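You operate a simulated robot arm through the tools that you are given. There is no shell and no other tool.

You are at the controls of a simulated robot arm. One attempt, no reset.

TASK
Wind the teal spool full at the sewing machine, then switch off.
Fine: stand it in the black cup, push the white lever back, hold the blue button till the lever drops; leave the spool there. Where these are worked on the way, their far stop is far enough and under half their travel is too little: white lever.

The check looks at the end state, three seconds after you hand in, the way a careful person would. Anything else that was tipped, shoved, dropped, spilled or broken makes it a failure.

THE ROBOT
A 6-joint arm with a two-finger gripper, fixed in place. Base frame: the origin is at the foot of the arm, x ahead of it, y to its left, z up. Lengths are in mm, angles in rad, forces in N, time in s.
Its first joint turns from -2.897 to 2.897 rad. Payload 3.43 kg.
Tool frame: the origin (TCP) lies between the finger pads and is the grasp point; the fingertips stand 20 mm ahead of it; z points along the fingers, y is the line along which they close. Largest opening 190 mm; the body of the gripper starts 248 mm behind the TCP.
Orientation is that of the tool frame in the base frame, as a unit quaternion [w, x, y, z]. With the fingers straight down and closing along the base's y, the tool's x points along the base's -x, its y along +y and its z along -z.

THE INTERFACE
- The arm moves only by the tool play_rows. Its argument "commands" is text: rows parted by semicolons, each of 7 numbers parted by spaces: the shift along the base's x, y, z in m, then the turn, a rotation vector about the base's x, y, z in rad, then the gripper command, from -1 (shut) to 1 (fully open), values between in proportion. In form: dx dy dz wx wy wz claw; .... A call has 1 to 20 rows; each row shifts and turns the commanded pose from where the row before left it. A row lasts 0.2 s, in which the tool goes at most 50 mm and 0.15 rad; a call with a longer step from one row to the next is refused whole, and so is a gripper value outside its range. Where a pose cannot be reached the arm comes as near as it can. A force on the tool above 90 N (or 10 N above the force at the start of the call, whichever is more), or a blocked arm, ends the call early, and 0.2 s more pass. Each finger travels about 153 mm/s and halts on what it meets, pressing with about 41 N; the grip force reading is that of the motor and also rises with nothing between the fingers. The clock runs only during rows and for 0.2 s after the last one: add rows that do not move to give the fingers time. It gives the time, the measured TCP pose, the force on the tool (base axes), the opening and the grip force at its end, in the units of the frame above (readings bear some noise), with the torque about the TCP (base axes, N m) and any sound that the robot's microphone picked up, and new pictures: "show" is both (left out), scene, wrist or none.
- Cameras (640 x 400 px; columns grow to the right, rows downward): "scene" is fixed at [218.2, 650.7, 1499.3]; the picture's right is [-0.82, -0.57, 0.00], its down [-0.34, 0.49, -0.80] and it looks along [0.46, -0.66, -0.60] (base axes); focal length 364 px, centre (320, 200). "wrist" rides on the gripper at [70, -8, -288] in the tool frame; the picture's right is [0.12, 0.99, 0.00], its down [-0.96, 0.12, -0.25] and it looks along [-0.25, 0.03, 0.97] (tool axes); focal length 261 px, centre (320, 200).
- move_column(by): slides the trunk up (or, below 0, down) by that many mm; the arm rides with it, the base frame stays. It gives what a move gives, with no picture.
- point_at(camera, pixels): for up to 12 pixels [column, row] of the newest picture of that camera ("zoom" is the newest enlarged one), the place [x, y, z] in the base frame of the surface seen there, good to about 2 mm, but the place of the scene camera against the robot may be out by one fixed shift of up to 12 mm in any direction. It takes no simulated time.
- inspect(camera, box): a new picture of the part [left, top, right, bottom] of that camera's present view, enlarged. It takes no simulated time.
- hand_in(): hands the job in; it is judged then, once.

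Open the gripper and draw the arm clear of the work before you hand the job in, unless the task says otherwise.

The tools are called as a command line: name --argument value ..., lists and objects as JSON in quotes. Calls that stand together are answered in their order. play_rows: Moves the arm, as the interface text tells. Its arguments: {"type":"object","properties":{"commands":{"type":"string"},"show":{"type":"string","enum":["both","scene","wrist","none"]}},"required":["commands"]} The other tools are called the same way: move_column (by) slides the trunk up or down; point_at (camera, pixels) gives the place of the surface under pixels of a picture; inspect (camera, box) takes an enlarged picture of a part of a camera's view; hand_in () hands the job in.

At the start:

```text
t: 0.0
tool_pos: [462.5, -481.3, 1043.4]
ee_rot: [0.0, 0.0, 1.0, 0.0]
ft_force: [-0.5, 0.2, -0.4]
moment: [-0.03, 0.01, 0.04]
gripper_width: 189.9
grasp_force: 0.0
trunk travel left (down, up): [-275.0, 165.0]
```

scene: 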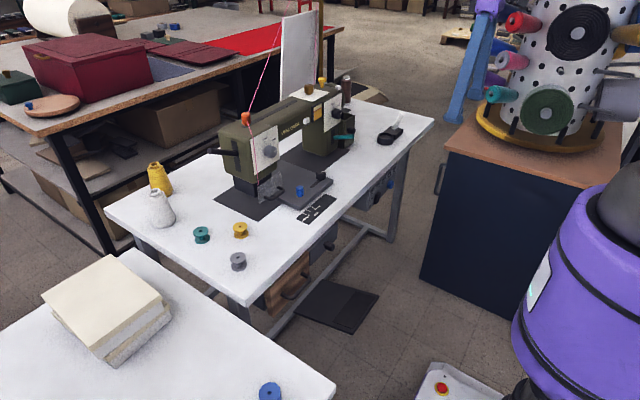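
wrist: 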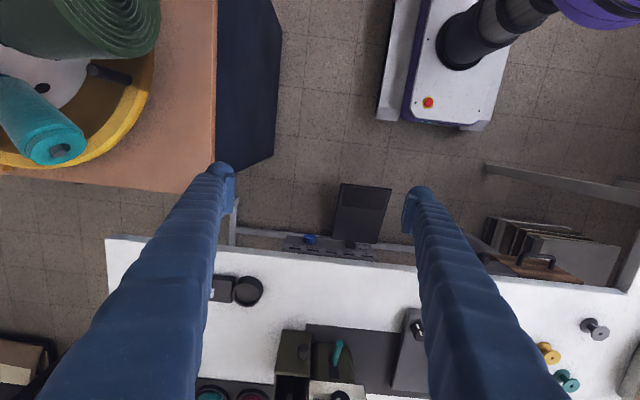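

The scene picture shows a sewing machine at about (285,140), spools at (201,234) teal, (240,230) yellow, (238,261) grey, and a black thing at (392,132). I'll enlarge the relevant regions first.

inspect --camera "scene" --box '[200, 60, 420, 280]'

inspect --camera "wrist" --box '[180, 240, 640, 400]'

```text
1.82 times, centred on (310, 170) of scene
```

zoom: 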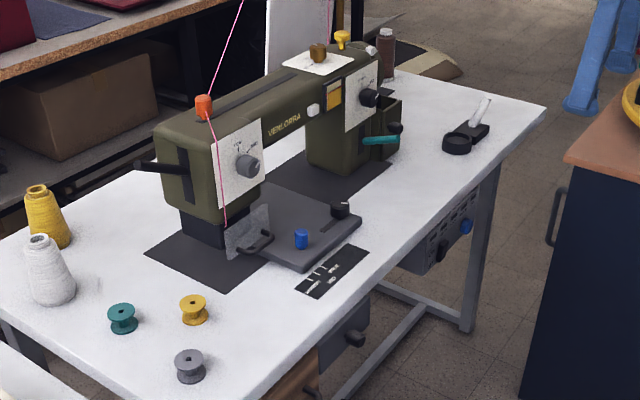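

```text
1.39 times, centred on (410, 320) of wrist
```

zoom: 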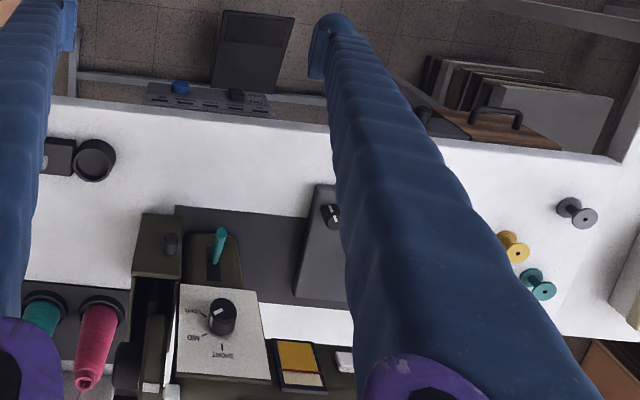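

I see a black cup with a white lever near scene (392,132), and two blue candidates: one on the bed (299,190) and one on the panel below the table edge (390,183). I'll enlarge each of them.

inspect --camera "scene" --box '[360, 105, 430, 150]'

inspect --camera "scene" --box '[340, 150, 420, 200]'

inspect --camera "scene" --box '[250, 160, 350, 225]'

inspect --camera "wrist" --box '[200, 200, 400, 325]'

```text
8.89 times, centred on (395, 128) of scene
```

zoom: 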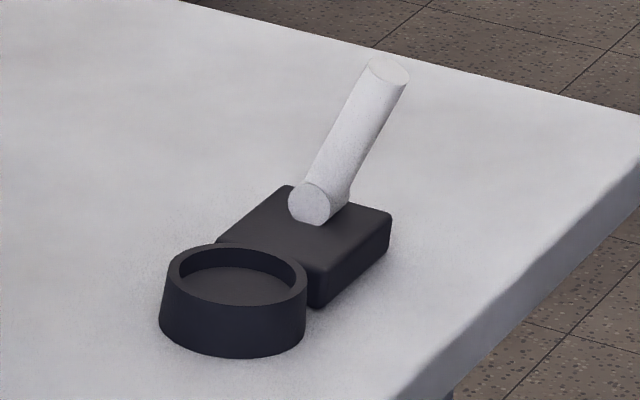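

```text
8.00 times, centred on (380, 175) of scene
```

zoom: 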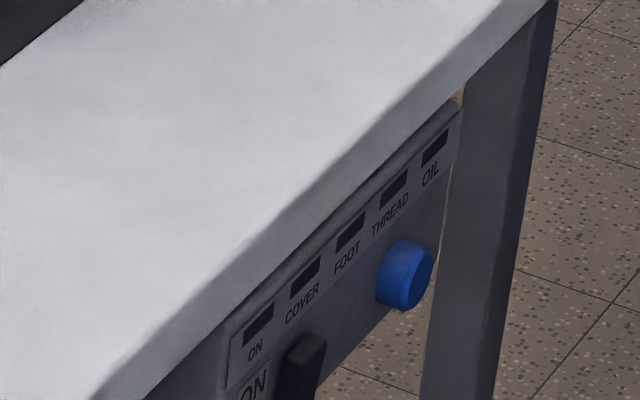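

```text
6.15 times, centred on (300, 192) of scene
```

zoom: 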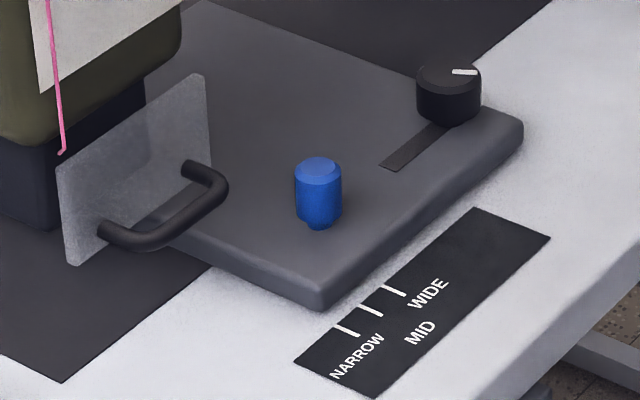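

```text
3.20 times, centred on (300, 262) of wrist
```

zoom: 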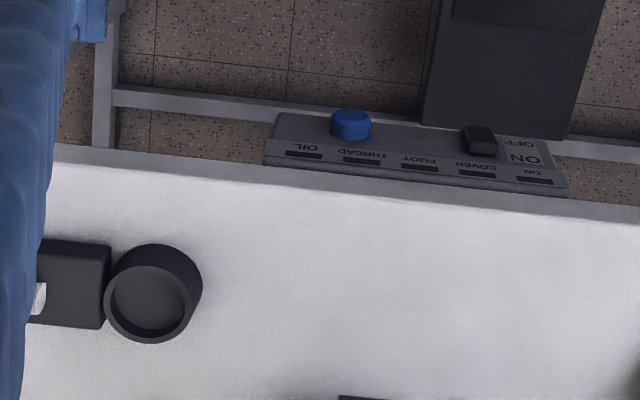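

The panel under the front edge has an ON/OFF switch, five lamps (all dark: ON, COVER, FOOT, THREAD, OIL) and a blue button. I'll enlarge the switch and the machine's other controls, then locate points.

inspect --camera "scene" --box '[330, 165, 400, 215]'

inspect --camera "scene" --box '[290, 70, 370, 160]'

inspect --camera "scene" --box '[205, 110, 305, 220]'

point_at --camera "scene" --pixels '[[201, 234], [201, 229], [240, 230], [238, 261], [386, 135], [397, 116], [390, 184], [299, 190], [375, 196], [430, 118], [160, 240], [235, 295]]'

point_at --camera "wrist" --pixels '[[310, 237], [310, 243], [350, 242], [248, 291], [247, 300], [222, 290], [566, 379], [548, 352], [595, 328], [335, 350], [360, 200]]'

```text
8.00 times, centred on (365, 190) of scene
```

zoom: 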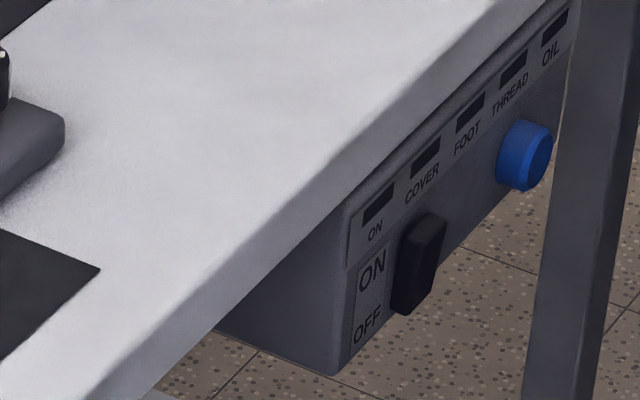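

```text
4.44 times, centred on (330, 115) of scene
```

zoom: 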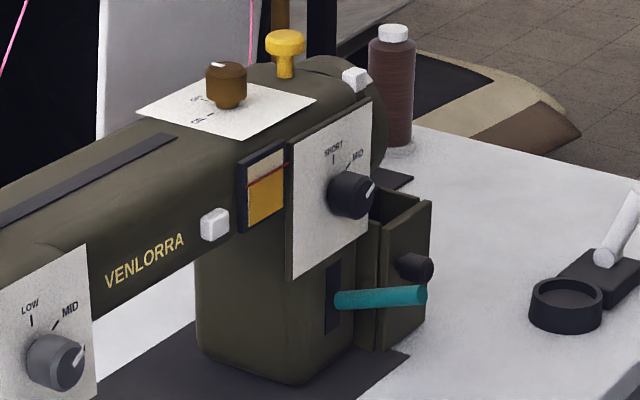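

```text
3.64 times, centred on (255, 165) of scene
```

zoom: 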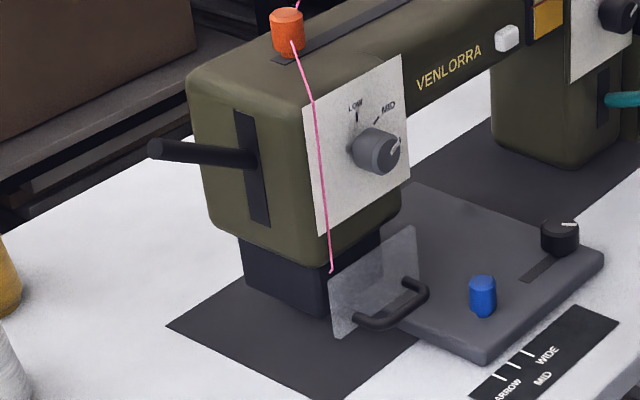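

```text
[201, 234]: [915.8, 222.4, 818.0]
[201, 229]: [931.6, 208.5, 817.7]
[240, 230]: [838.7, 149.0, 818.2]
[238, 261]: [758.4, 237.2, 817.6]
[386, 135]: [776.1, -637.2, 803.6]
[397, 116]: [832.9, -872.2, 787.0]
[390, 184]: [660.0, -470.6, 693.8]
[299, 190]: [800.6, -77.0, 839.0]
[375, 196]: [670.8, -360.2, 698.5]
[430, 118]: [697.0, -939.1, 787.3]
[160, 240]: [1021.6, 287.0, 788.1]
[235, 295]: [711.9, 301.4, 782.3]
```

```text
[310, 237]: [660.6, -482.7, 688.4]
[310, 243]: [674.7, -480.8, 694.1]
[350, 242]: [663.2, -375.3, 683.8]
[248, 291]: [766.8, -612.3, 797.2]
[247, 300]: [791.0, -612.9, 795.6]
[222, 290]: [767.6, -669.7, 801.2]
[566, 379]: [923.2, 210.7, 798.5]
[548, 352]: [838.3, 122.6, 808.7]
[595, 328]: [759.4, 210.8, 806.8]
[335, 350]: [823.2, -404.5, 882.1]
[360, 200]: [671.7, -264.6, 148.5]
```

The switch sits between ON (up) and OFF (down) labels and lamps are dark. I'll zoom on the winder again to measure the cup and lever geometry.

inspect --camera "scene" --box '[360, 105, 430, 150]'

```text
8.89 times, centred on (395, 128) of scene
```

zoom: 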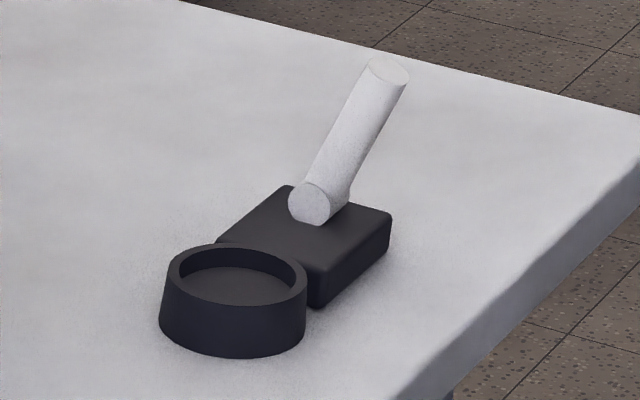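

Measuring points on the winder in the zoomed picture: cup rim/floor, box, hub, and lever tip.

point_at --camera "zoom" --pixels '[[240, 285], [172, 265], [300, 270], [238, 247], [240, 303], [310, 205], [345, 205], [325, 160], [365, 110], [388, 72], [290, 195], [380, 215]]'

inspect --camera "wrist" --box '[180, 250, 280, 320]'

```text
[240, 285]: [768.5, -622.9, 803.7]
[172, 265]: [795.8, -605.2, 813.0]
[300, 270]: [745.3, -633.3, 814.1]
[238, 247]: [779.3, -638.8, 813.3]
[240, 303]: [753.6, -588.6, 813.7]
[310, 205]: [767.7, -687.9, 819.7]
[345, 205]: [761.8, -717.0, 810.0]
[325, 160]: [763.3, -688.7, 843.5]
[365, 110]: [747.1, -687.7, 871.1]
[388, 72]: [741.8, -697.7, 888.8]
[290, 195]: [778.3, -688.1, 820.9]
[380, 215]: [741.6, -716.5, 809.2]
```

```text
5.71 times, centred on (230, 285) of wrist
```

zoom: 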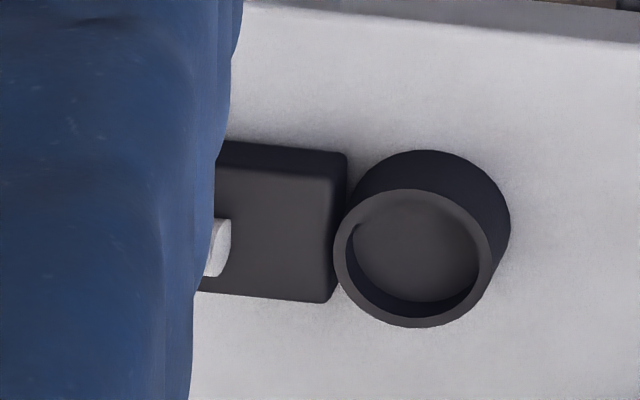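

The lever's hub is at about (768,-690,820) and its tip at (742,-692,887), leaning toward the robot, so it swings in the x–z plane and "back" means +x. Now the same cup through the wrist camera to find the scene shift.

point_at --camera "zoom" --pixels '[[416, 250], [340, 255], [490, 262], [418, 193], [410, 322], [330, 220], [275, 150], [275, 290], [228, 240], [430, 160]]'

inspect --camera "wrist" --box '[520, 310, 640, 400]'

```text
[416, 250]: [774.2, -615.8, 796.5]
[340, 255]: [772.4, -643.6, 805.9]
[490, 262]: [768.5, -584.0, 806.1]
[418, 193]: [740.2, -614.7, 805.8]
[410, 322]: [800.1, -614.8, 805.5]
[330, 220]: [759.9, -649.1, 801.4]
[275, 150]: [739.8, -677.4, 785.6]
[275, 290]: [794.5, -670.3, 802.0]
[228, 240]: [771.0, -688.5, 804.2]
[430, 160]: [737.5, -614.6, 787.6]
```

```text
4.44 times, centred on (580, 355) of wrist
```

zoom: 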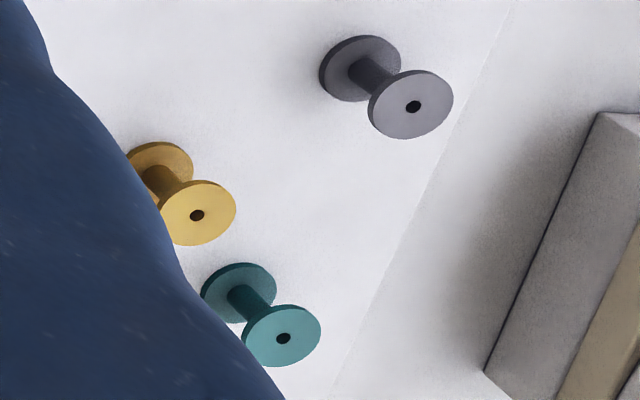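

Wrist gives the cup centre at about (770,-614), rim z 806, floor 796; the scene reads ~8 mm too high. Now measuring the teal spool in this wrist zoom.

point_at --camera "zoom" --pixels '[[283, 338], [300, 340], [318, 325], [247, 350], [290, 307], [275, 363], [240, 297], [225, 320], [240, 268], [300, 250], [340, 380]]'

inspect --camera "scene" --box '[180, 210, 260, 280]'

```text
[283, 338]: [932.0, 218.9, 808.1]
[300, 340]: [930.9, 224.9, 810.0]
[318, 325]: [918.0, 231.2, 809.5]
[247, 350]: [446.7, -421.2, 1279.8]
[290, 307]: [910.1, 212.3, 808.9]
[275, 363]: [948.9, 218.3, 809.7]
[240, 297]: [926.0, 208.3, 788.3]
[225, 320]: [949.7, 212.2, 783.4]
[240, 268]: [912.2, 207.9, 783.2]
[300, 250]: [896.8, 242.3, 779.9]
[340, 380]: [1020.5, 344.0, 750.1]
```

```text
5.71 times, centred on (220, 245) of scene
```

zoom: 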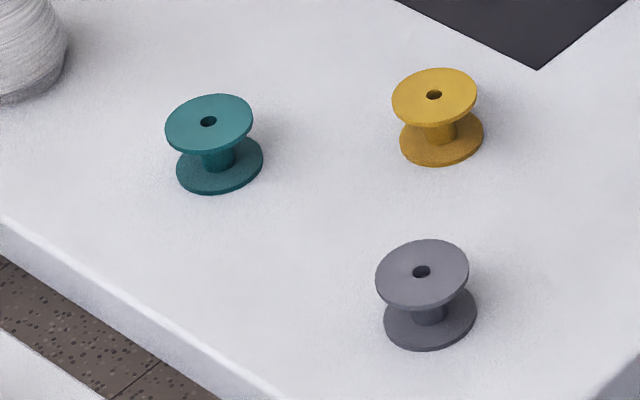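

The teal spool stands at about (930,217), flange ~40 mm, top z ~809.5 on a table at z ~780. I'll now swing the tool to look at the panel more frontally before doing anything.

play_rows --commands "0.003 0.0085 -0.032 0 -0.131 0 1; 0.003 0.0085 -0.032 0 -0.131 0 1; 0.003 0.0085 -0.032 0 -0.131 0 1; 0.003 0.0085 -0.032 0 -0.131 0 1; 0.003 0.0085 -0.032 0 -0.131 0 1; 0.003 0.0085 -0.032 0 -0.131 0 1; 0 0 0 0 0 0 1" --show "both"

```text
t: 1.6
tool_pos: [500.6, -486.9, 894.0]
ee_rot: [0.373, 0.001, 0.928, 0.024]
ft_force: [-0.1, -1.3, -1.0]
moment: [0.13, -0.07, 0.1]
gripper_width: 190.2
grasp_force: 0.0
out of reach, approached as far as the arm can: row 5, 6
trunk travel left (down, up): [-275.0, 165.0]
```

scene: 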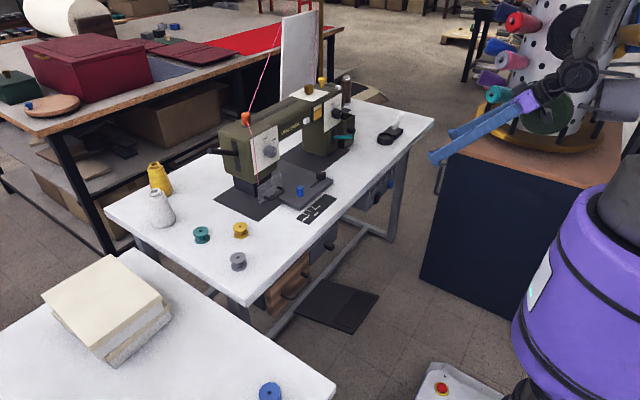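
wrist: 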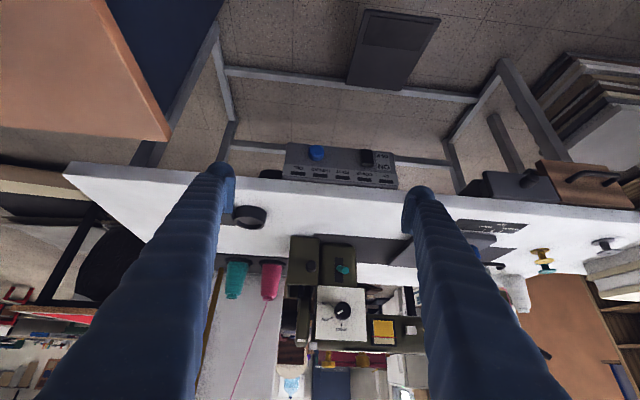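

The arm reached (501,-487,894) with a partial tilt. The panel is now visible at wrist (340,165); I'll enlarge it and also measure the cabinet on the left so that I keep clear of it.

inspect --camera "wrist" --box '[270, 130, 410, 215]'

point_at --camera "wrist" --pixels '[[165, 135], [100, 60], [20, 140], [316, 152], [367, 157], [340, 170], [300, 178], [300, 186], [300, 192], [390, 195], [270, 175], [250, 217]]'

```text
4.57 times, centred on (340, 172) of wrist
```

zoom: 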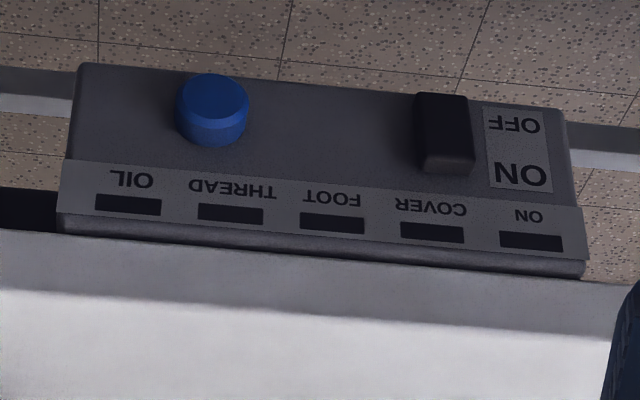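

```text
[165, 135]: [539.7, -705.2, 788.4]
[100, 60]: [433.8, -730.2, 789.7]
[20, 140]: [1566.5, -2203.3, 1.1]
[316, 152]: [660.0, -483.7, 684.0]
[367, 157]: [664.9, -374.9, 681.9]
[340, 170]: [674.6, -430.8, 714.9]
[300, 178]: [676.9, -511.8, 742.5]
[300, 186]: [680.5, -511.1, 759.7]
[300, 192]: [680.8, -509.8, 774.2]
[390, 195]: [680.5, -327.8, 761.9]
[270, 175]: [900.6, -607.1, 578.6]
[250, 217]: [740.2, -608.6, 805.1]
```

The panel face is at x≈676 with the table edge at x≈680. I'll measure the switch block and the button from this zoom to see which way the switch sits.

point_at --camera "zoom" --pixels '[[442, 98], [442, 115], [442, 130], [442, 145], [447, 158], [449, 168], [420, 130], [470, 130], [212, 90], [212, 125], [180, 110], [245, 110]]'

inspect --camera "wrist" --box '[345, 140, 405, 178]'

```text
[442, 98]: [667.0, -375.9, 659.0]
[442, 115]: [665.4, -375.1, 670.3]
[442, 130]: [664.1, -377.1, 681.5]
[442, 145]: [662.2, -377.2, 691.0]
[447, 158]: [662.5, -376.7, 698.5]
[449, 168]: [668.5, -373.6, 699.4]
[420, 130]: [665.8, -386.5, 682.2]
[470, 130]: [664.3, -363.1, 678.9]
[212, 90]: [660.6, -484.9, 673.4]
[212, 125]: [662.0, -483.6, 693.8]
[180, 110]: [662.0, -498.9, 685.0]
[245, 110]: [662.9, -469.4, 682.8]
```

```text
10.53 times, centred on (375, 159) of wrist
```

zoom: 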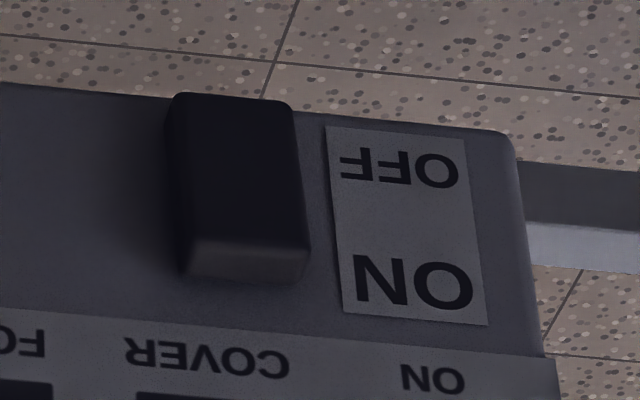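

The switch face reads x=667 at z 659 and x=662 at z 698, so its top (ON) end stands out: it is OFF now and pressing the top end turns it on. Next I check obstacles around the teal spool in the scene picture.

point_at --camera "scene" --pixels '[[222, 153], [245, 118], [250, 180], [156, 165], [160, 195], [160, 225], [172, 215], [259, 190], [322, 83], [225, 140], [320, 183], [308, 88]]'

inspect --camera "scene" --box '[130, 140, 290, 280]'

```text
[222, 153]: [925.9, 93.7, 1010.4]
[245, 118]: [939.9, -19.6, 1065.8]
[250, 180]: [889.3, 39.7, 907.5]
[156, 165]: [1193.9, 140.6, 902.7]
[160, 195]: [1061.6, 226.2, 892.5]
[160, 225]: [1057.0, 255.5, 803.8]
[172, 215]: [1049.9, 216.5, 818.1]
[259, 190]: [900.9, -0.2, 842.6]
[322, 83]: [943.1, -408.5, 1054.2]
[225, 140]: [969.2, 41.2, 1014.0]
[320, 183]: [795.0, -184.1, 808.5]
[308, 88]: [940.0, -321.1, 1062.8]
```

```text
2.86 times, centred on (210, 210) of scene
```

zoom: 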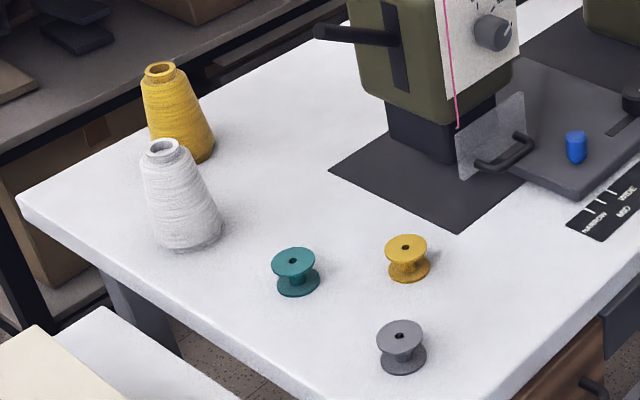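

The machine handle end is near (926,94,1010), the white cone at (1060,235), so the teal spool is free on both sides in y. I bring the tool back to pointing down and up, away from the cabinet.

play_rows --commands "0.01 0.01 0.03 0 0.131 0 1; 0.01 0.01 0.03 0 0.131 0 1; 0.01 0.01 0.03 0 0.131 0 1; 0.01 0.01 0.03 0 0.131 0 1; 0.01 0.01 0.03 0 0.131 0 1; 0.01 0.01 0.03 0 0.131 0 1; 0 0 0 0 0 0 1" --show "none"

```text
t: 3.2
tool_pos: [561.6, -428.1, 1076.4]
ee_rot: [-0.012, 0.01, 1.0, 0.022]
ft_force: [-0.5, 0.1, 0.6]
moment: [-0.06, -0.01, -0.02]
gripper_width: 190.0
grasp_force: 0.1
trunk travel left (down, up): [-275.0, 165.0]
```

Reached (562,-428,1076), pointing down with a small residual tilt. I correct that and sweep across at small x toward the spool side, clear of the machine.

play_rows --commands "0.007 0.0475 -0.005 -0.044 -0.024 0.02 1; 0.007 0.0475 -0.005 0 0 0 1; 0.007 0.0475 -0.005 0 0 0 1; 0.007 0.0475 -0.005 0 0 0 1; 0.007 0.0475 -0.005 0 0 0 1; 0.007 0.0475 -0.005 0 0 0 1; 0.007 0.0475 -0.005 0 0 0 1; 0.007 0.0475 -0.005 0 0 0 1; 0.007 0.0475 -0.005 0 0 0 1; 0.007 0.0475 -0.005 0 0 0 1; 0.007 0.0475 -0.005 0 0 0 1; 0.007 0.0475 -0.005 0 0 0 1; 0 0 0 0 0 0 1" --show "both"

```text
t: 6.0
tool_pos: [645.7, 144.7, 1015.8]
ee_rot: [0.001, 0.001, 1.0, 0.0]
ft_force: [0.3, 0.9, 0.0]
moment: [-0.06, 0.0, 0.01]
gripper_width: 190.2
grasp_force: 0.1
trunk travel left (down, up): [-275.0, 165.0]
```

scene: 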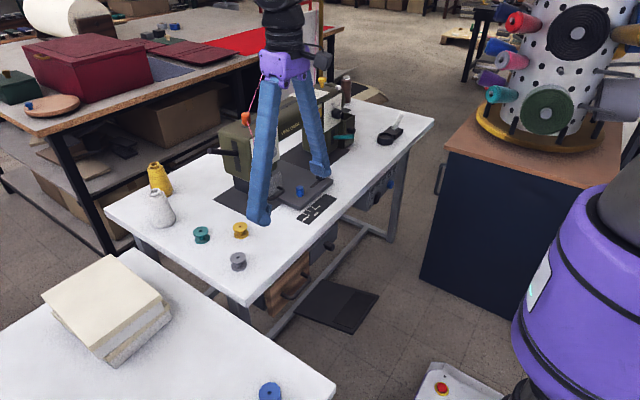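
wrist: 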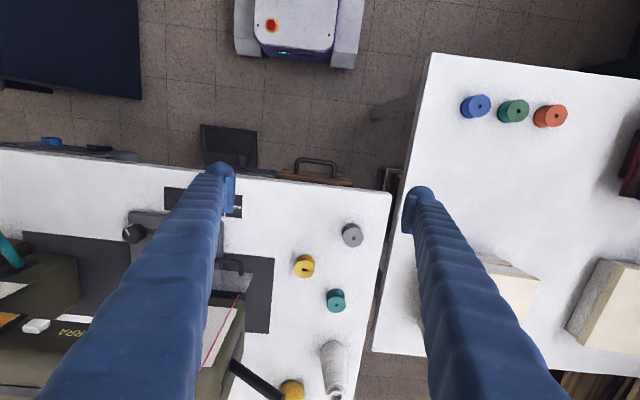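

The teal spool is at wrist (336,300). I enlarge there to fix its centre accurately.

inspect --camera "wrist" --box '[300, 275, 372, 320]'

```text
8.89 times, centred on (336, 298) of wrist
```

zoom: 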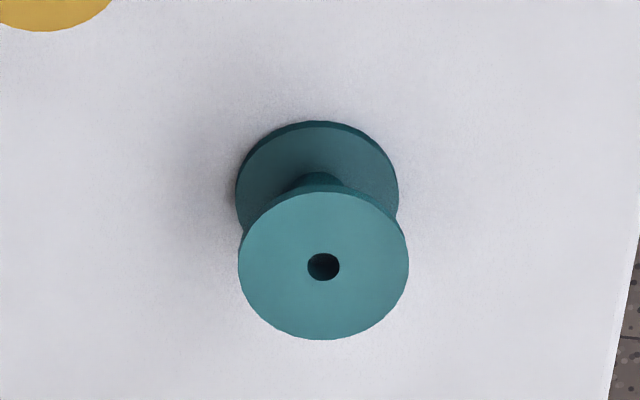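

Reading the flange edges and centre in this zoom.

point_at --camera "zoom" --pixels '[[243, 265], [403, 265], [322, 196], [325, 336], [300, 250], [345, 285], [240, 190], [396, 185], [318, 127], [160, 100], [200, 350], [500, 200]]'

```text
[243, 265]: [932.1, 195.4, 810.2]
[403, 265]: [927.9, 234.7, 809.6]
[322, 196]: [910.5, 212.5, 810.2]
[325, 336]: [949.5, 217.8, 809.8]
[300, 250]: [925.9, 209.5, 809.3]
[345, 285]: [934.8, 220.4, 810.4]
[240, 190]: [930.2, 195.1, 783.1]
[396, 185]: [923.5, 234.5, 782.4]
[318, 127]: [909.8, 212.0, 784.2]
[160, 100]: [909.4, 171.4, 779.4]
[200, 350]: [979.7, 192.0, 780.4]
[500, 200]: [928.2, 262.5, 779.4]
```

The spool's centre is (930,215), top z 810, diameter ~40. I narrow the fingers to ~80 mm and move above it at z≈896.

play_rows --commands "0 0.035 0 0 0 0 -0.158; 0 0.0353 0 0 0 0 -0.158; 0.0474 0 -0.02 0 0 0 -0.158; 0.0474 0 -0.02 0 0 0 -0.158; 0.0474 0 -0.02 0 0 0 -0.158; 0.0474 0 -0.02 0 0 0 -0.158; 0.0474 0 -0.02 0 0 0 -0.158; 0.0474 0 -0.02 0 0 0 -0.158; 0 0 0 0 0 0 -0.158; 0 0 0 0 0 0 -0.158" --show "both"

```text
refused: row 3 steps farther than a row can; nothing moved
```

The combined step was just over 50 mm; I split it over seven rows.

play_rows --commands "0 0.035 0 0 0 0 -0.158; 0 0.0353 0 0 0 0 -0.158; 0.0406 0 -0.017 0 0 0 -0.158; 0.0406 0 -0.017 0 0 0 -0.158; 0.0406 0 -0.017 0 0 0 -0.158; 0.0406 0 -0.017 0 0 0 -0.158; 0.0406 0 -0.017 0 0 0 -0.158; 0.0406 0 -0.017 0 0 0 -0.158; 0.0406 0 -0.017 0 0 0 -0.158; 0 0 0 0 0 0 -0.158; 0 0 0 0 0 0 -0.158" --show "both"

```text
t: 8.4
tool_pos: [930.4, 213.6, 893.5]
ee_rot: [0.001, 0.0, 1.0, 0.0]
ft_force: [0.8, -0.1, -0.8]
moment: [0.02, 0.0, 0.0]
gripper_width: 79.9
grasp_force: 0.1
trunk travel left (down, up): [-275.0, 165.0]
```

scene: 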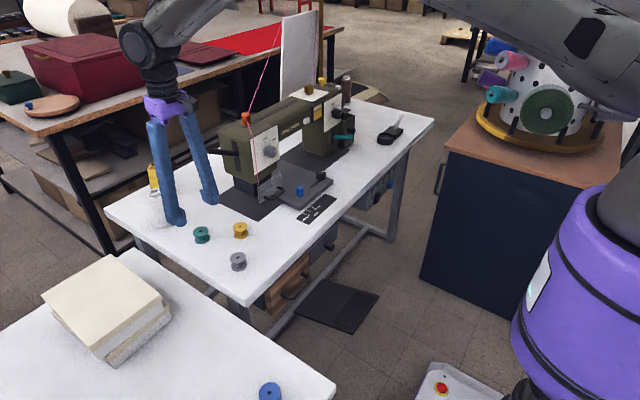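
wrist: 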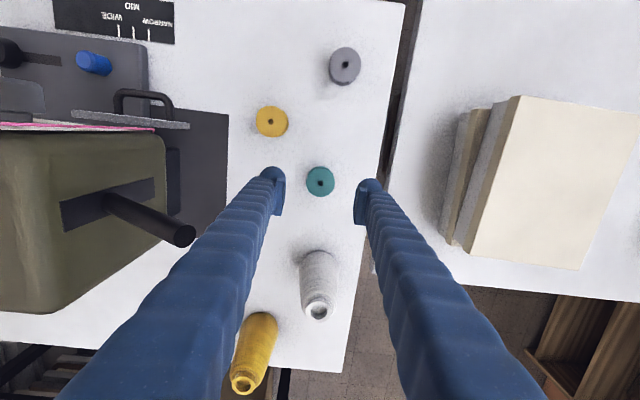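

The fingers straddle the teal spool at wrist (320,181). I lower most of the way, then check before closing.

play_rows --commands "0 0 -0.02 0 0 0 -0.158; 0 0 -0.02 0 0 0 -0.158; 0 0 -0.02 0 0 0 -0.158; 0 0 -0.005 0 0 0 -0.158; 0 0 0 0 0 0 -0.158" --show "wrist"

```text
t: 9.6
tool_pos: [930.0, 213.7, 831.2]
ee_rot: [0.001, 0.0, 1.0, -0.001]
ft_force: [0.5, 0.4, -0.2]
moment: [0.02, 0.02, 0.01]
gripper_width: 80.3
grasp_force: 0.0
trunk travel left (down, up): [-275.0, 165.0]
```

wrist: 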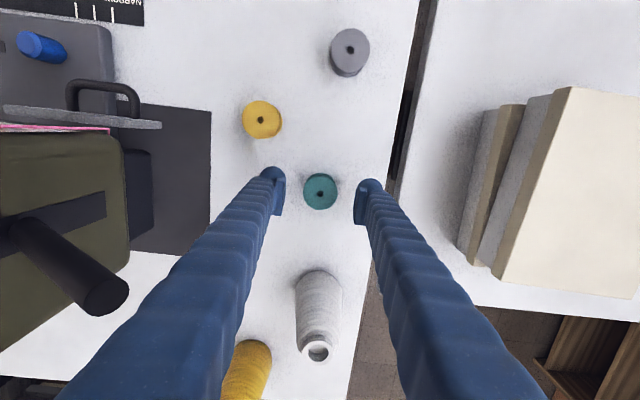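

Tips at z≈811, just above the spool top; I lower 14 mm so that only the upper flange region is gripped, then close.

play_rows --commands "0 0 -0.007 0 0 0 -0.158; 0 0 -0.007 0 0 0 -0.158; 0 0 0 0 0 0 -0.158; 0 0 0 0 0 0 -0.4; 0 0 0 0 0 0 -0.7; 0 0 0 0 0 0 -0.7; 0 0 0 0 0 0 -0.7" --show "wrist"

```text
t: 11.2
tool_pos: [932.0, 213.8, 815.8]
ee_rot: [0.001, 0.0, 1.0, 0.0]
ft_force: [-0.7, 0.1, -0.1]
moment: [-0.01, 0.02, -0.01]
gripper_width: 37.5
grasp_force: 40.9
trunk travel left (down, up): [-275.0, 165.0]
```

wrist: 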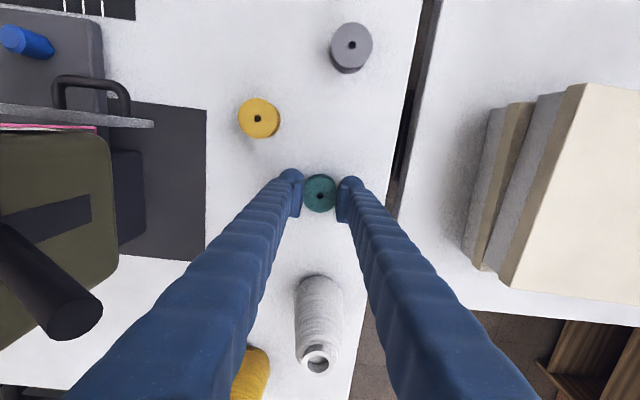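

The spool is held: opening stopped at 37.5 mm with 41 N. I lift gently and look.

play_rows --commands "0 0 0.01 0 0 0 -0.7; 0 0 0.02 0 0 0 -0.7; 0 0 0.03 0 0 0 -0.7; 0 0 0.03 0 0 0 -0.7; 0 0 0 0 0 0 -0.7" --show "both"

inspect --camera "wrist" --box '[280, 160, 370, 225]'

inspect --camera "scene" --box '[150, 140, 250, 220]'

```text
t: 12.4
tool_pos: [929.6, 215.3, 905.5]
ee_rot: [0.001, 0.0, 1.0, -0.001]
ft_force: [-0.7, 0.8, 1.1]
moment: [0.02, -0.01, 0.01]
gripper_width: 37.1
grasp_force: 41.0
trunk travel left (down, up): [-275.0, 165.0]
```

scene: 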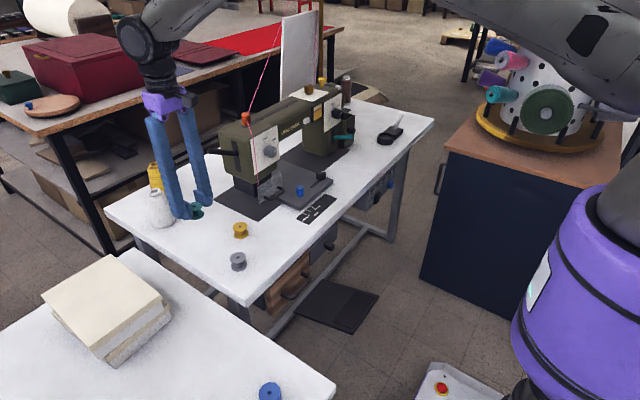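
wrist: 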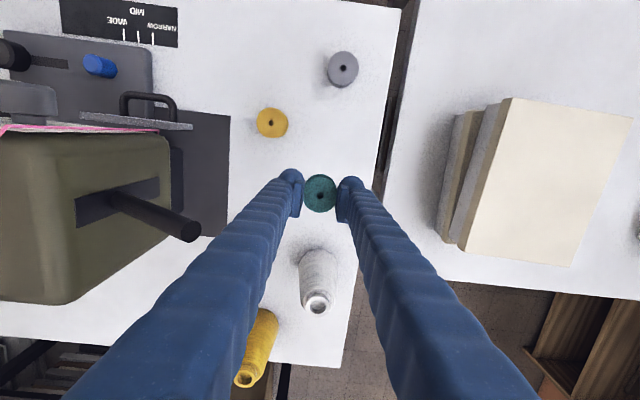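

```text
6.15 times, centred on (325, 192) of wrist
```

zoom: 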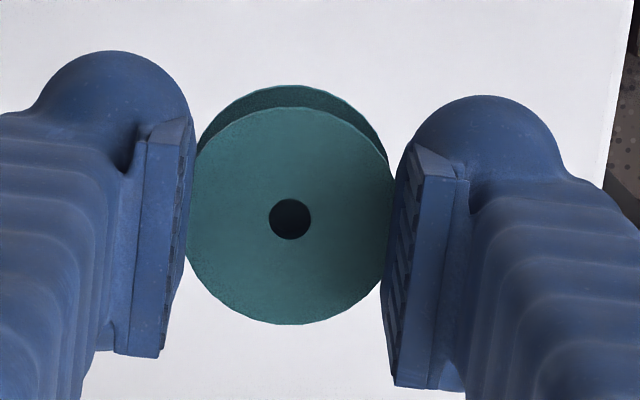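

```text
5.00 times, centred on (200, 180) of scene
```

zoom: 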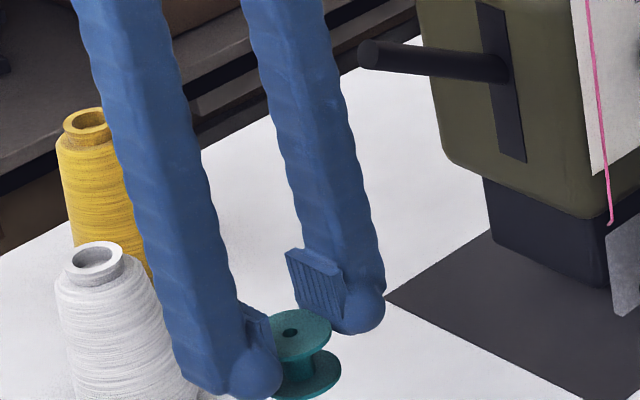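

The spool hangs upright between the pads. I retract toward the robot, then sweep toward the winder at small x while turning the tool -90° so the fingers will close along x at the cup (clear of the lever).

play_rows --commands "-0.045 0 0.01 0 0 0 -0.7; -0.045 0 0.01 0 0 0 -0.7; -0.045 0 0.01 0 0 0 -0.7; -0.045 0 0.01 0 0 0 -0.7; -0.045 0 0.01 0 0 0 -0.7; -0.045 0 0.01 0 0 0 -0.7; 0 0 0 0 0 0 -0.7" --show "none"

play_rows --commands "-0.004 -0.0463 0 0 0 -0.1047 -0.7; -0.004 -0.0463 0 0 0 -0.1047 -0.7; -0.004 -0.0463 0 0 0 -0.1047 -0.7; -0.004 -0.0463 0 0 0 -0.1047 -0.7; -0.004 -0.0463 0 0 0 -0.1047 -0.7; -0.004 -0.0463 0 0 0 -0.1047 -0.7; -0.004 -0.0463 0 0 0 -0.1047 -0.7; -0.004 -0.0463 0 0 0 -0.1047 -0.7; -0.004 -0.0463 0 0 0 -0.1047 -0.7; -0.004 -0.0463 0 0 0 -0.1047 -0.7; -0.004 -0.0463 0 0 0 -0.1047 -0.7; -0.004 -0.0463 0 0 0 -0.1047 -0.7; -0.004 -0.0463 0 0 0 -0.1047 -0.7; -0.004 -0.0463 0 0 0 -0.1047 -0.7; -0.004 -0.0463 0 0 0 -0.1047 -0.7; 0 0 0 0 0 0 -0.7" --show "both"

```text
t: 14.0
tool_pos: [659.2, 214.3, 966.9]
ee_rot: [0.001, 0.001, 1.0, 0.0]
ft_force: [0.5, 0.1, -1.0]
moment: [-0.04, 0.01, 0.01]
gripper_width: 37.2
grasp_force: 41.0
trunk travel left (down, up): [-275.0, 165.0]
```

```text
t: 17.4
tool_pos: [599.8, -480.6, 968.4]
ee_rot: [0.001, 0.707, 0.707, -0.001]
ft_force: [-0.1, -1.3, -0.5]
moment: [0.1, -0.04, 0.01]
gripper_width: 37.6
grasp_force: 40.8
trunk travel left (down, up): [-275.0, 165.0]
```

scene: 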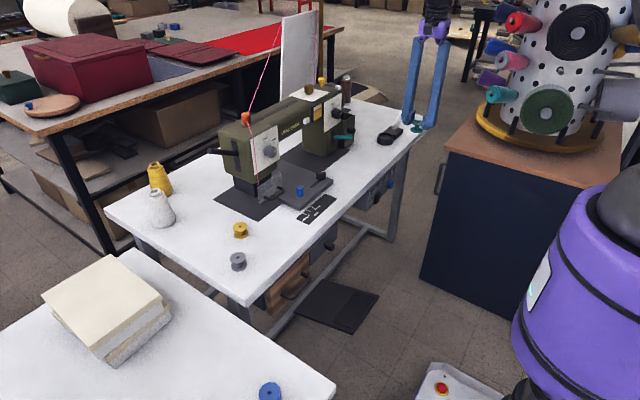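
wrist: 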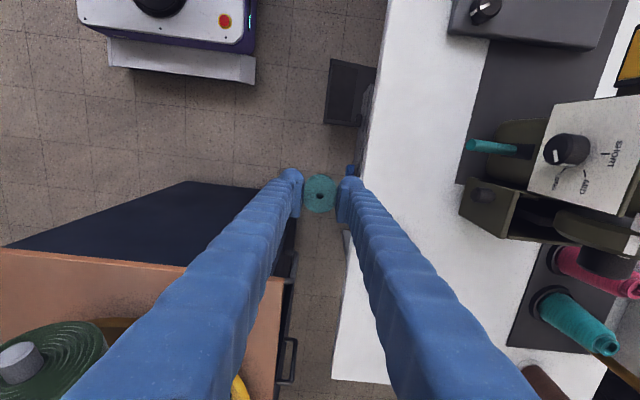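

The spool is still held, now with fingers closing along x. Teal and pink cones at wrist (580,320)/(600,265) stand near the winder; I measure these and the machine drawer for clearance.

point_at --camera "wrist" --pixels '[[600, 345], [545, 300], [630, 285], [560, 255], [515, 340], [480, 205], [510, 235], [580, 330], [610, 260], [370, 350], [480, 147], [555, 240]]'

point_at --camera "scene" --pixels '[[347, 80], [347, 98], [350, 130], [340, 145], [415, 127], [336, 115]]'

```text
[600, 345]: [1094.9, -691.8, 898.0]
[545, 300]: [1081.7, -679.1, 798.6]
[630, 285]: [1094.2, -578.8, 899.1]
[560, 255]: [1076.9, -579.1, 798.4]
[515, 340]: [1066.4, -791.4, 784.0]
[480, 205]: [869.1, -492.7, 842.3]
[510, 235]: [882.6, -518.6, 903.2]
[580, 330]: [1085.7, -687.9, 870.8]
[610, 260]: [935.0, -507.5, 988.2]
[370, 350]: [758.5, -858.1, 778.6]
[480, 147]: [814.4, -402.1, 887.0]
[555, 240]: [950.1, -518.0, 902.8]
```

```text
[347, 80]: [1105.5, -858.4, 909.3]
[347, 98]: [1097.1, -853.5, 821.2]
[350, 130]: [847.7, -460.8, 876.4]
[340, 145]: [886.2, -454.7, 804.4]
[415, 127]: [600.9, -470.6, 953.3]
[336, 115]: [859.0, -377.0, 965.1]
```

Nothing stands within the fingers' space around the cup. I move above the cup at z≈930 and check the reach.

play_rows --commands "0.034 -0.0267 -0.0077 0 0 0 -0.7; 0.034 -0.0267 -0.0077 0 0 0 -0.7; 0.034 -0.0267 -0.0077 0 0 0 -0.7; 0.034 -0.0267 -0.0077 0 0 0 -0.7; 0.034 -0.0267 -0.0077 0 0 0 -0.7; 0 0 0 0 0 0 -0.7" --show "both"

```text
t: 18.8
tool_pos: [769.3, -613.3, 928.8]
ee_rot: [0.0, 0.707, 0.707, -0.001]
ft_force: [0.0, -0.1, 0.0]
moment: [0.06, -0.01, 0.01]
gripper_width: 37.4
grasp_force: 40.9
trunk travel left (down, up): [-275.0, 165.0]
```

scene: 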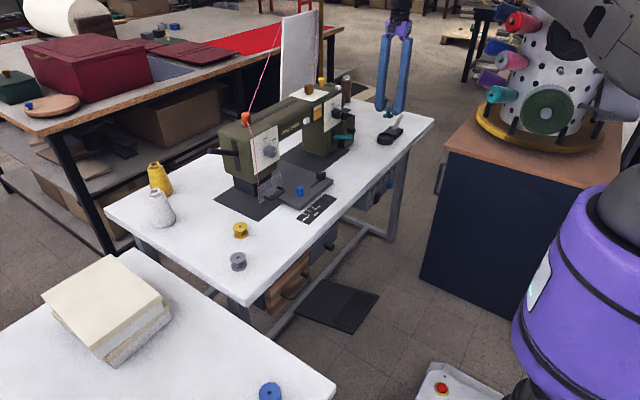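
wrist: 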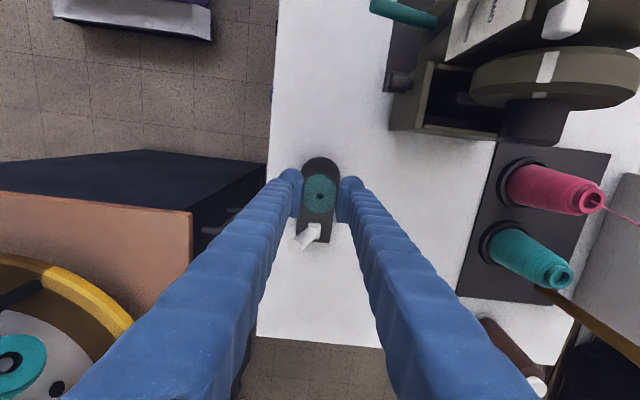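

The arm reaches above the cup; the spool at wrist (320,195) covers the cup. I zoom to compare the spool and cup centres.

inspect --camera "wrist" --box '[280, 145, 370, 260]'

inspect --camera "scene" --box '[350, 60, 440, 160]'

```text
3.48 times, centred on (325, 202) of wrist
```

zoom: 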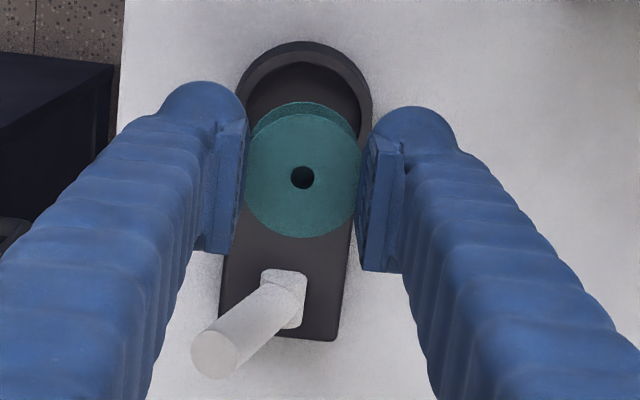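

```text
4.00 times, centred on (395, 110) of scene
```

zoom: 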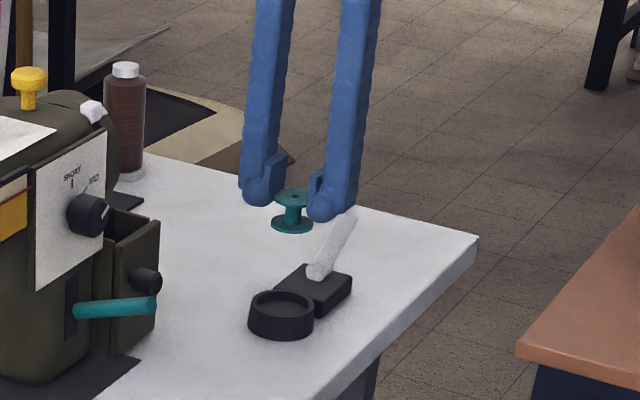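

I re-zoom on the wrist view to read off cup rim and spool points together.

inspect --camera "wrist" --box '[280, 145, 370, 200]'

```text
7.11 times, centred on (325, 172) of wrist
```

zoom: 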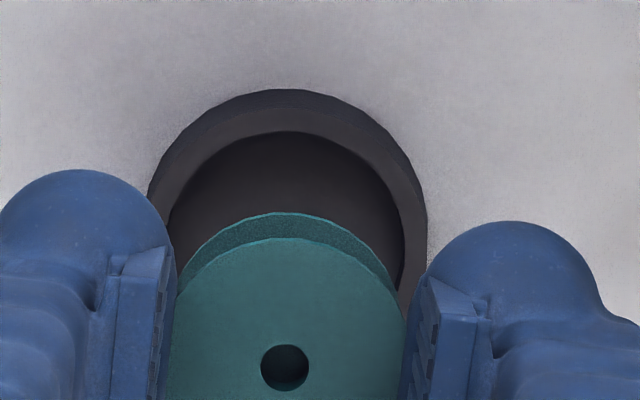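

point_at --camera "zoom" --pixels '[[285, 110], [200, 145], [155, 195], [385, 160], [420, 215], [290, 175], [220, 200], [380, 225], [260, 340], [310, 340], [285, 243], [285, 225]]'

```text
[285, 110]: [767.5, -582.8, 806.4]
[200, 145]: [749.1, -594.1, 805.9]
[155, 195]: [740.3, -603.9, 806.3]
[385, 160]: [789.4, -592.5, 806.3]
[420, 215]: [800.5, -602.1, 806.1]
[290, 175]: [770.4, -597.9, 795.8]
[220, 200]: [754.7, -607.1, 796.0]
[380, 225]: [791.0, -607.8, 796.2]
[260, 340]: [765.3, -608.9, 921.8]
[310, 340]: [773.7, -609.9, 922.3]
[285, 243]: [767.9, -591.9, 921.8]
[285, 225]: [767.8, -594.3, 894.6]
```

Cup centre ≈ (770,-614), spool bottom centre ≈ (769,-614): aligned within ~1 mm. I descend to ~4 mm above the cup floor.

play_rows --commands "0.0005 0 -0.02 0 0 0 -0.7; 0 0 -0.02 0 0 0 -0.7; 0 0 -0.02 0 0 0 -0.7; 0 0 -0.015 0 0 0 -0.7; 0 0 -0.01 0 0 0 -0.7; 0 0 -0.005 0 0 0 -0.7; 0 0 0 0 0 0 -0.7" --show "both"

inspect --camera "wrist" --box '[280, 155, 370, 230]'

inspect --camera "scene" --box '[360, 95, 430, 150]'

```text
t: 20.4
tool_pos: [770.7, -613.6, 839.3]
ee_rot: [0.001, 0.707, 0.707, -0.001]
ft_force: [-0.1, 0.2, 0.0]
moment: [0.01, 0.0, -0.01]
gripper_width: 37.5
grasp_force: 41.1
trunk travel left (down, up): [-275.0, 165.0]
```

scene: 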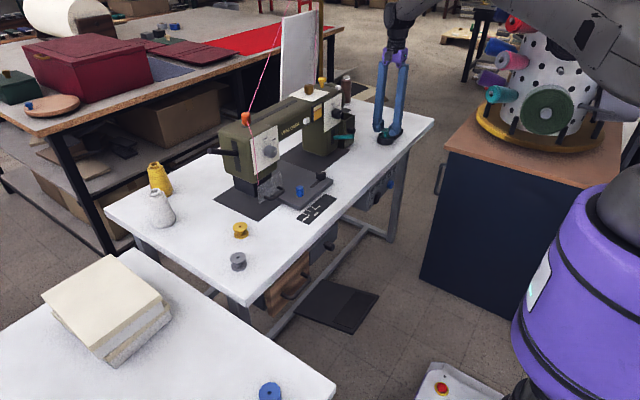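
wrist: 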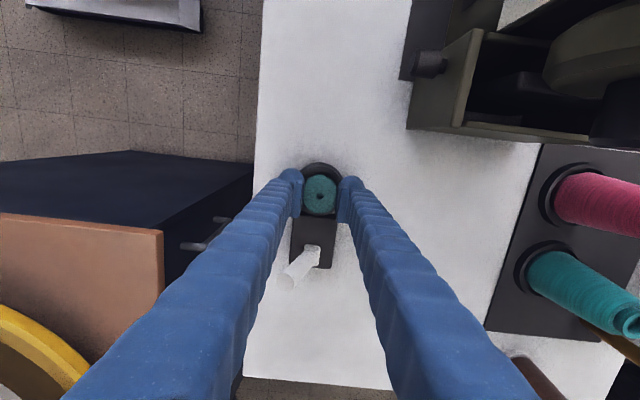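

```text
5.33 times, centred on (325, 192) of wrist
```

zoom: 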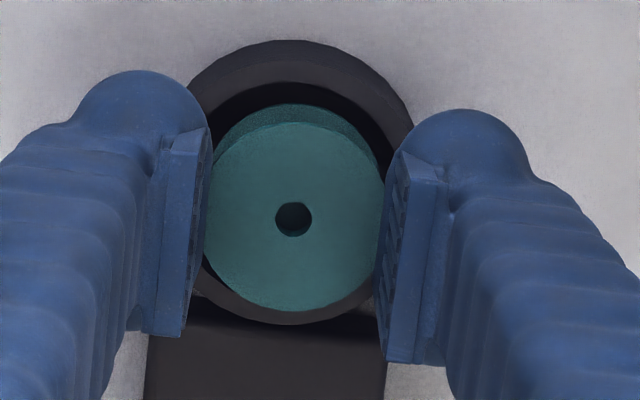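

```text
7.27 times, centred on (395, 122) of scene
```

zoom: 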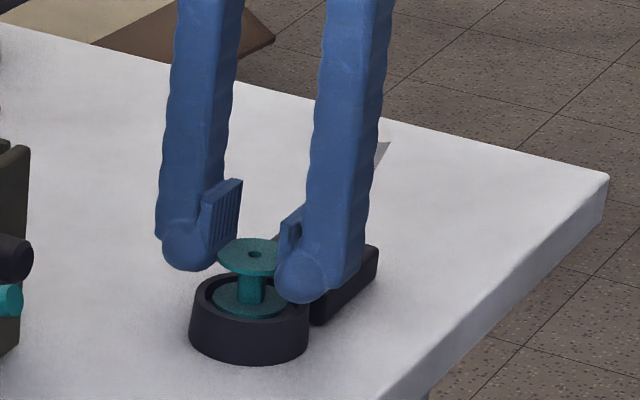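

The spool's lower flange is inside the cup. I lower in small steps until it rests on the floor (expected TCP z ≈ 833).

play_rows --commands "0 0 -0.002 0 0 0 -0.7; 0 0 -0.002 0 0 0 -0.7; 0 0 -0.001 0 0 0 -0.7; 0 0 0 0 0 0 -0.7" --show "none"

```text
t: 21.4
tool_pos: [770.2, -614.6, 832.6]
ee_rot: [0.001, 0.707, 0.707, -0.001]
ft_force: [0.6, -0.5, -0.2]
moment: [0.0, 0.02, 0.02]
gripper_width: 37.3
grasp_force: 41.0
trunk travel left (down, up): [-275.0, 165.0]
```

No contact force yet (-0.2 N); I lower two more millimetres.

play_rows --commands "0 0 -0.001 0 0 0 -0.7; 0 0 -0.001 0 0 0 -0.7; 0 0 0 0 0 0 -0.7" --show "none"

inspect --camera "scene" --box '[370, 115, 410, 150]'

```text
t: 22.2
tool_pos: [769.9, -613.8, 831.9]
ee_rot: [0.002, 0.707, 0.707, -0.001]
ft_force: [1.6, 0.5, 5.9]
moment: [-0.01, -0.04, 0.0]
gripper_width: 37.6
grasp_force: 40.6
trunk travel left (down, up): [-275.0, 165.0]
```

```text
11.43 times, centred on (390, 132) of scene
```

zoom: 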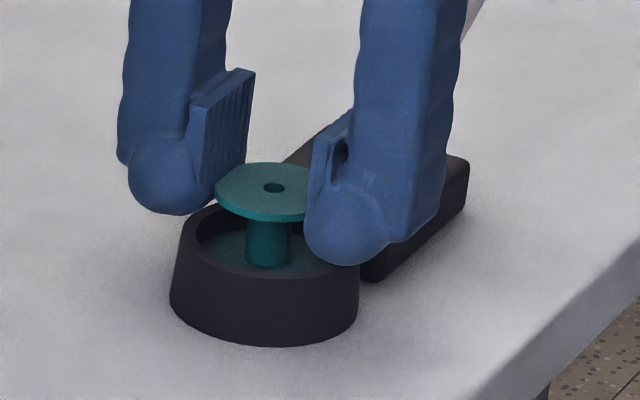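

Contact: 5.9 N upward, the spool sits on the cup floor. I open the fingers gently to ~60 mm, then rise.

play_rows --commands "0 0 0 0 0 0 -0.58; 0 0 0 0 0 0 -0.5; 0 0 0 0 0 0 -0.37; 0 0 0 0 0 0 -0.37; 0 0 0 0 0 0 -0.37" --show "wrist"

inspect --camera "wrist" --box '[280, 155, 370, 230]'

inspect --camera "scene" --box '[370, 115, 410, 150]'

```text
t: 23.4
tool_pos: [770.6, -613.5, 831.4]
ee_rot: [0.002, 0.707, 0.707, -0.001]
ft_force: [0.3, 0.6, -0.2]
moment: [0.0, 0.05, 0.03]
gripper_width: 59.9
grasp_force: 0.0
trunk travel left (down, up): [-275.0, 165.0]
```

wrist: 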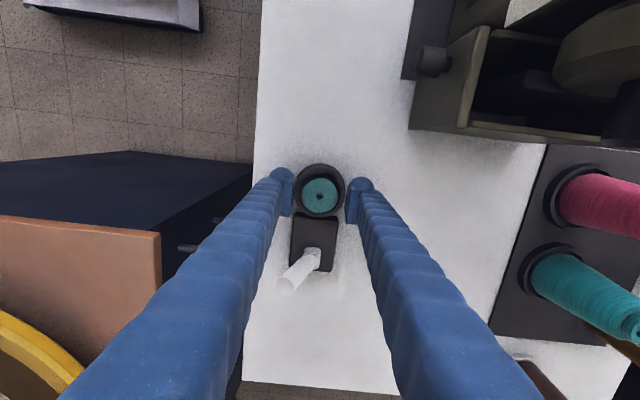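

```text
5.33 times, centred on (325, 192) of wrist
```

zoom: 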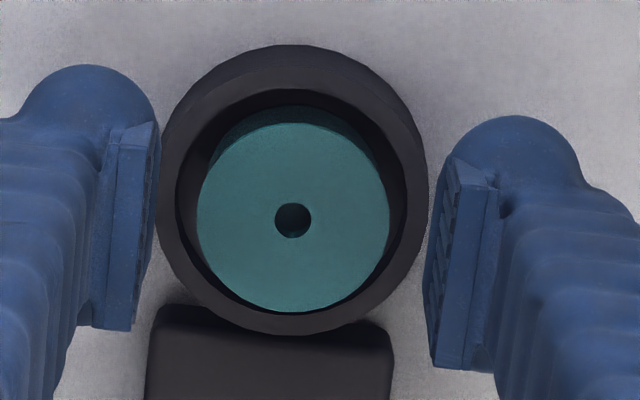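

```text
11.43 times, centred on (390, 132) of scene
```

zoom: 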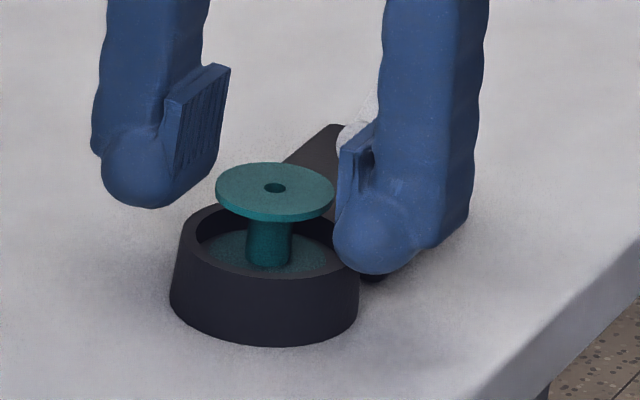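

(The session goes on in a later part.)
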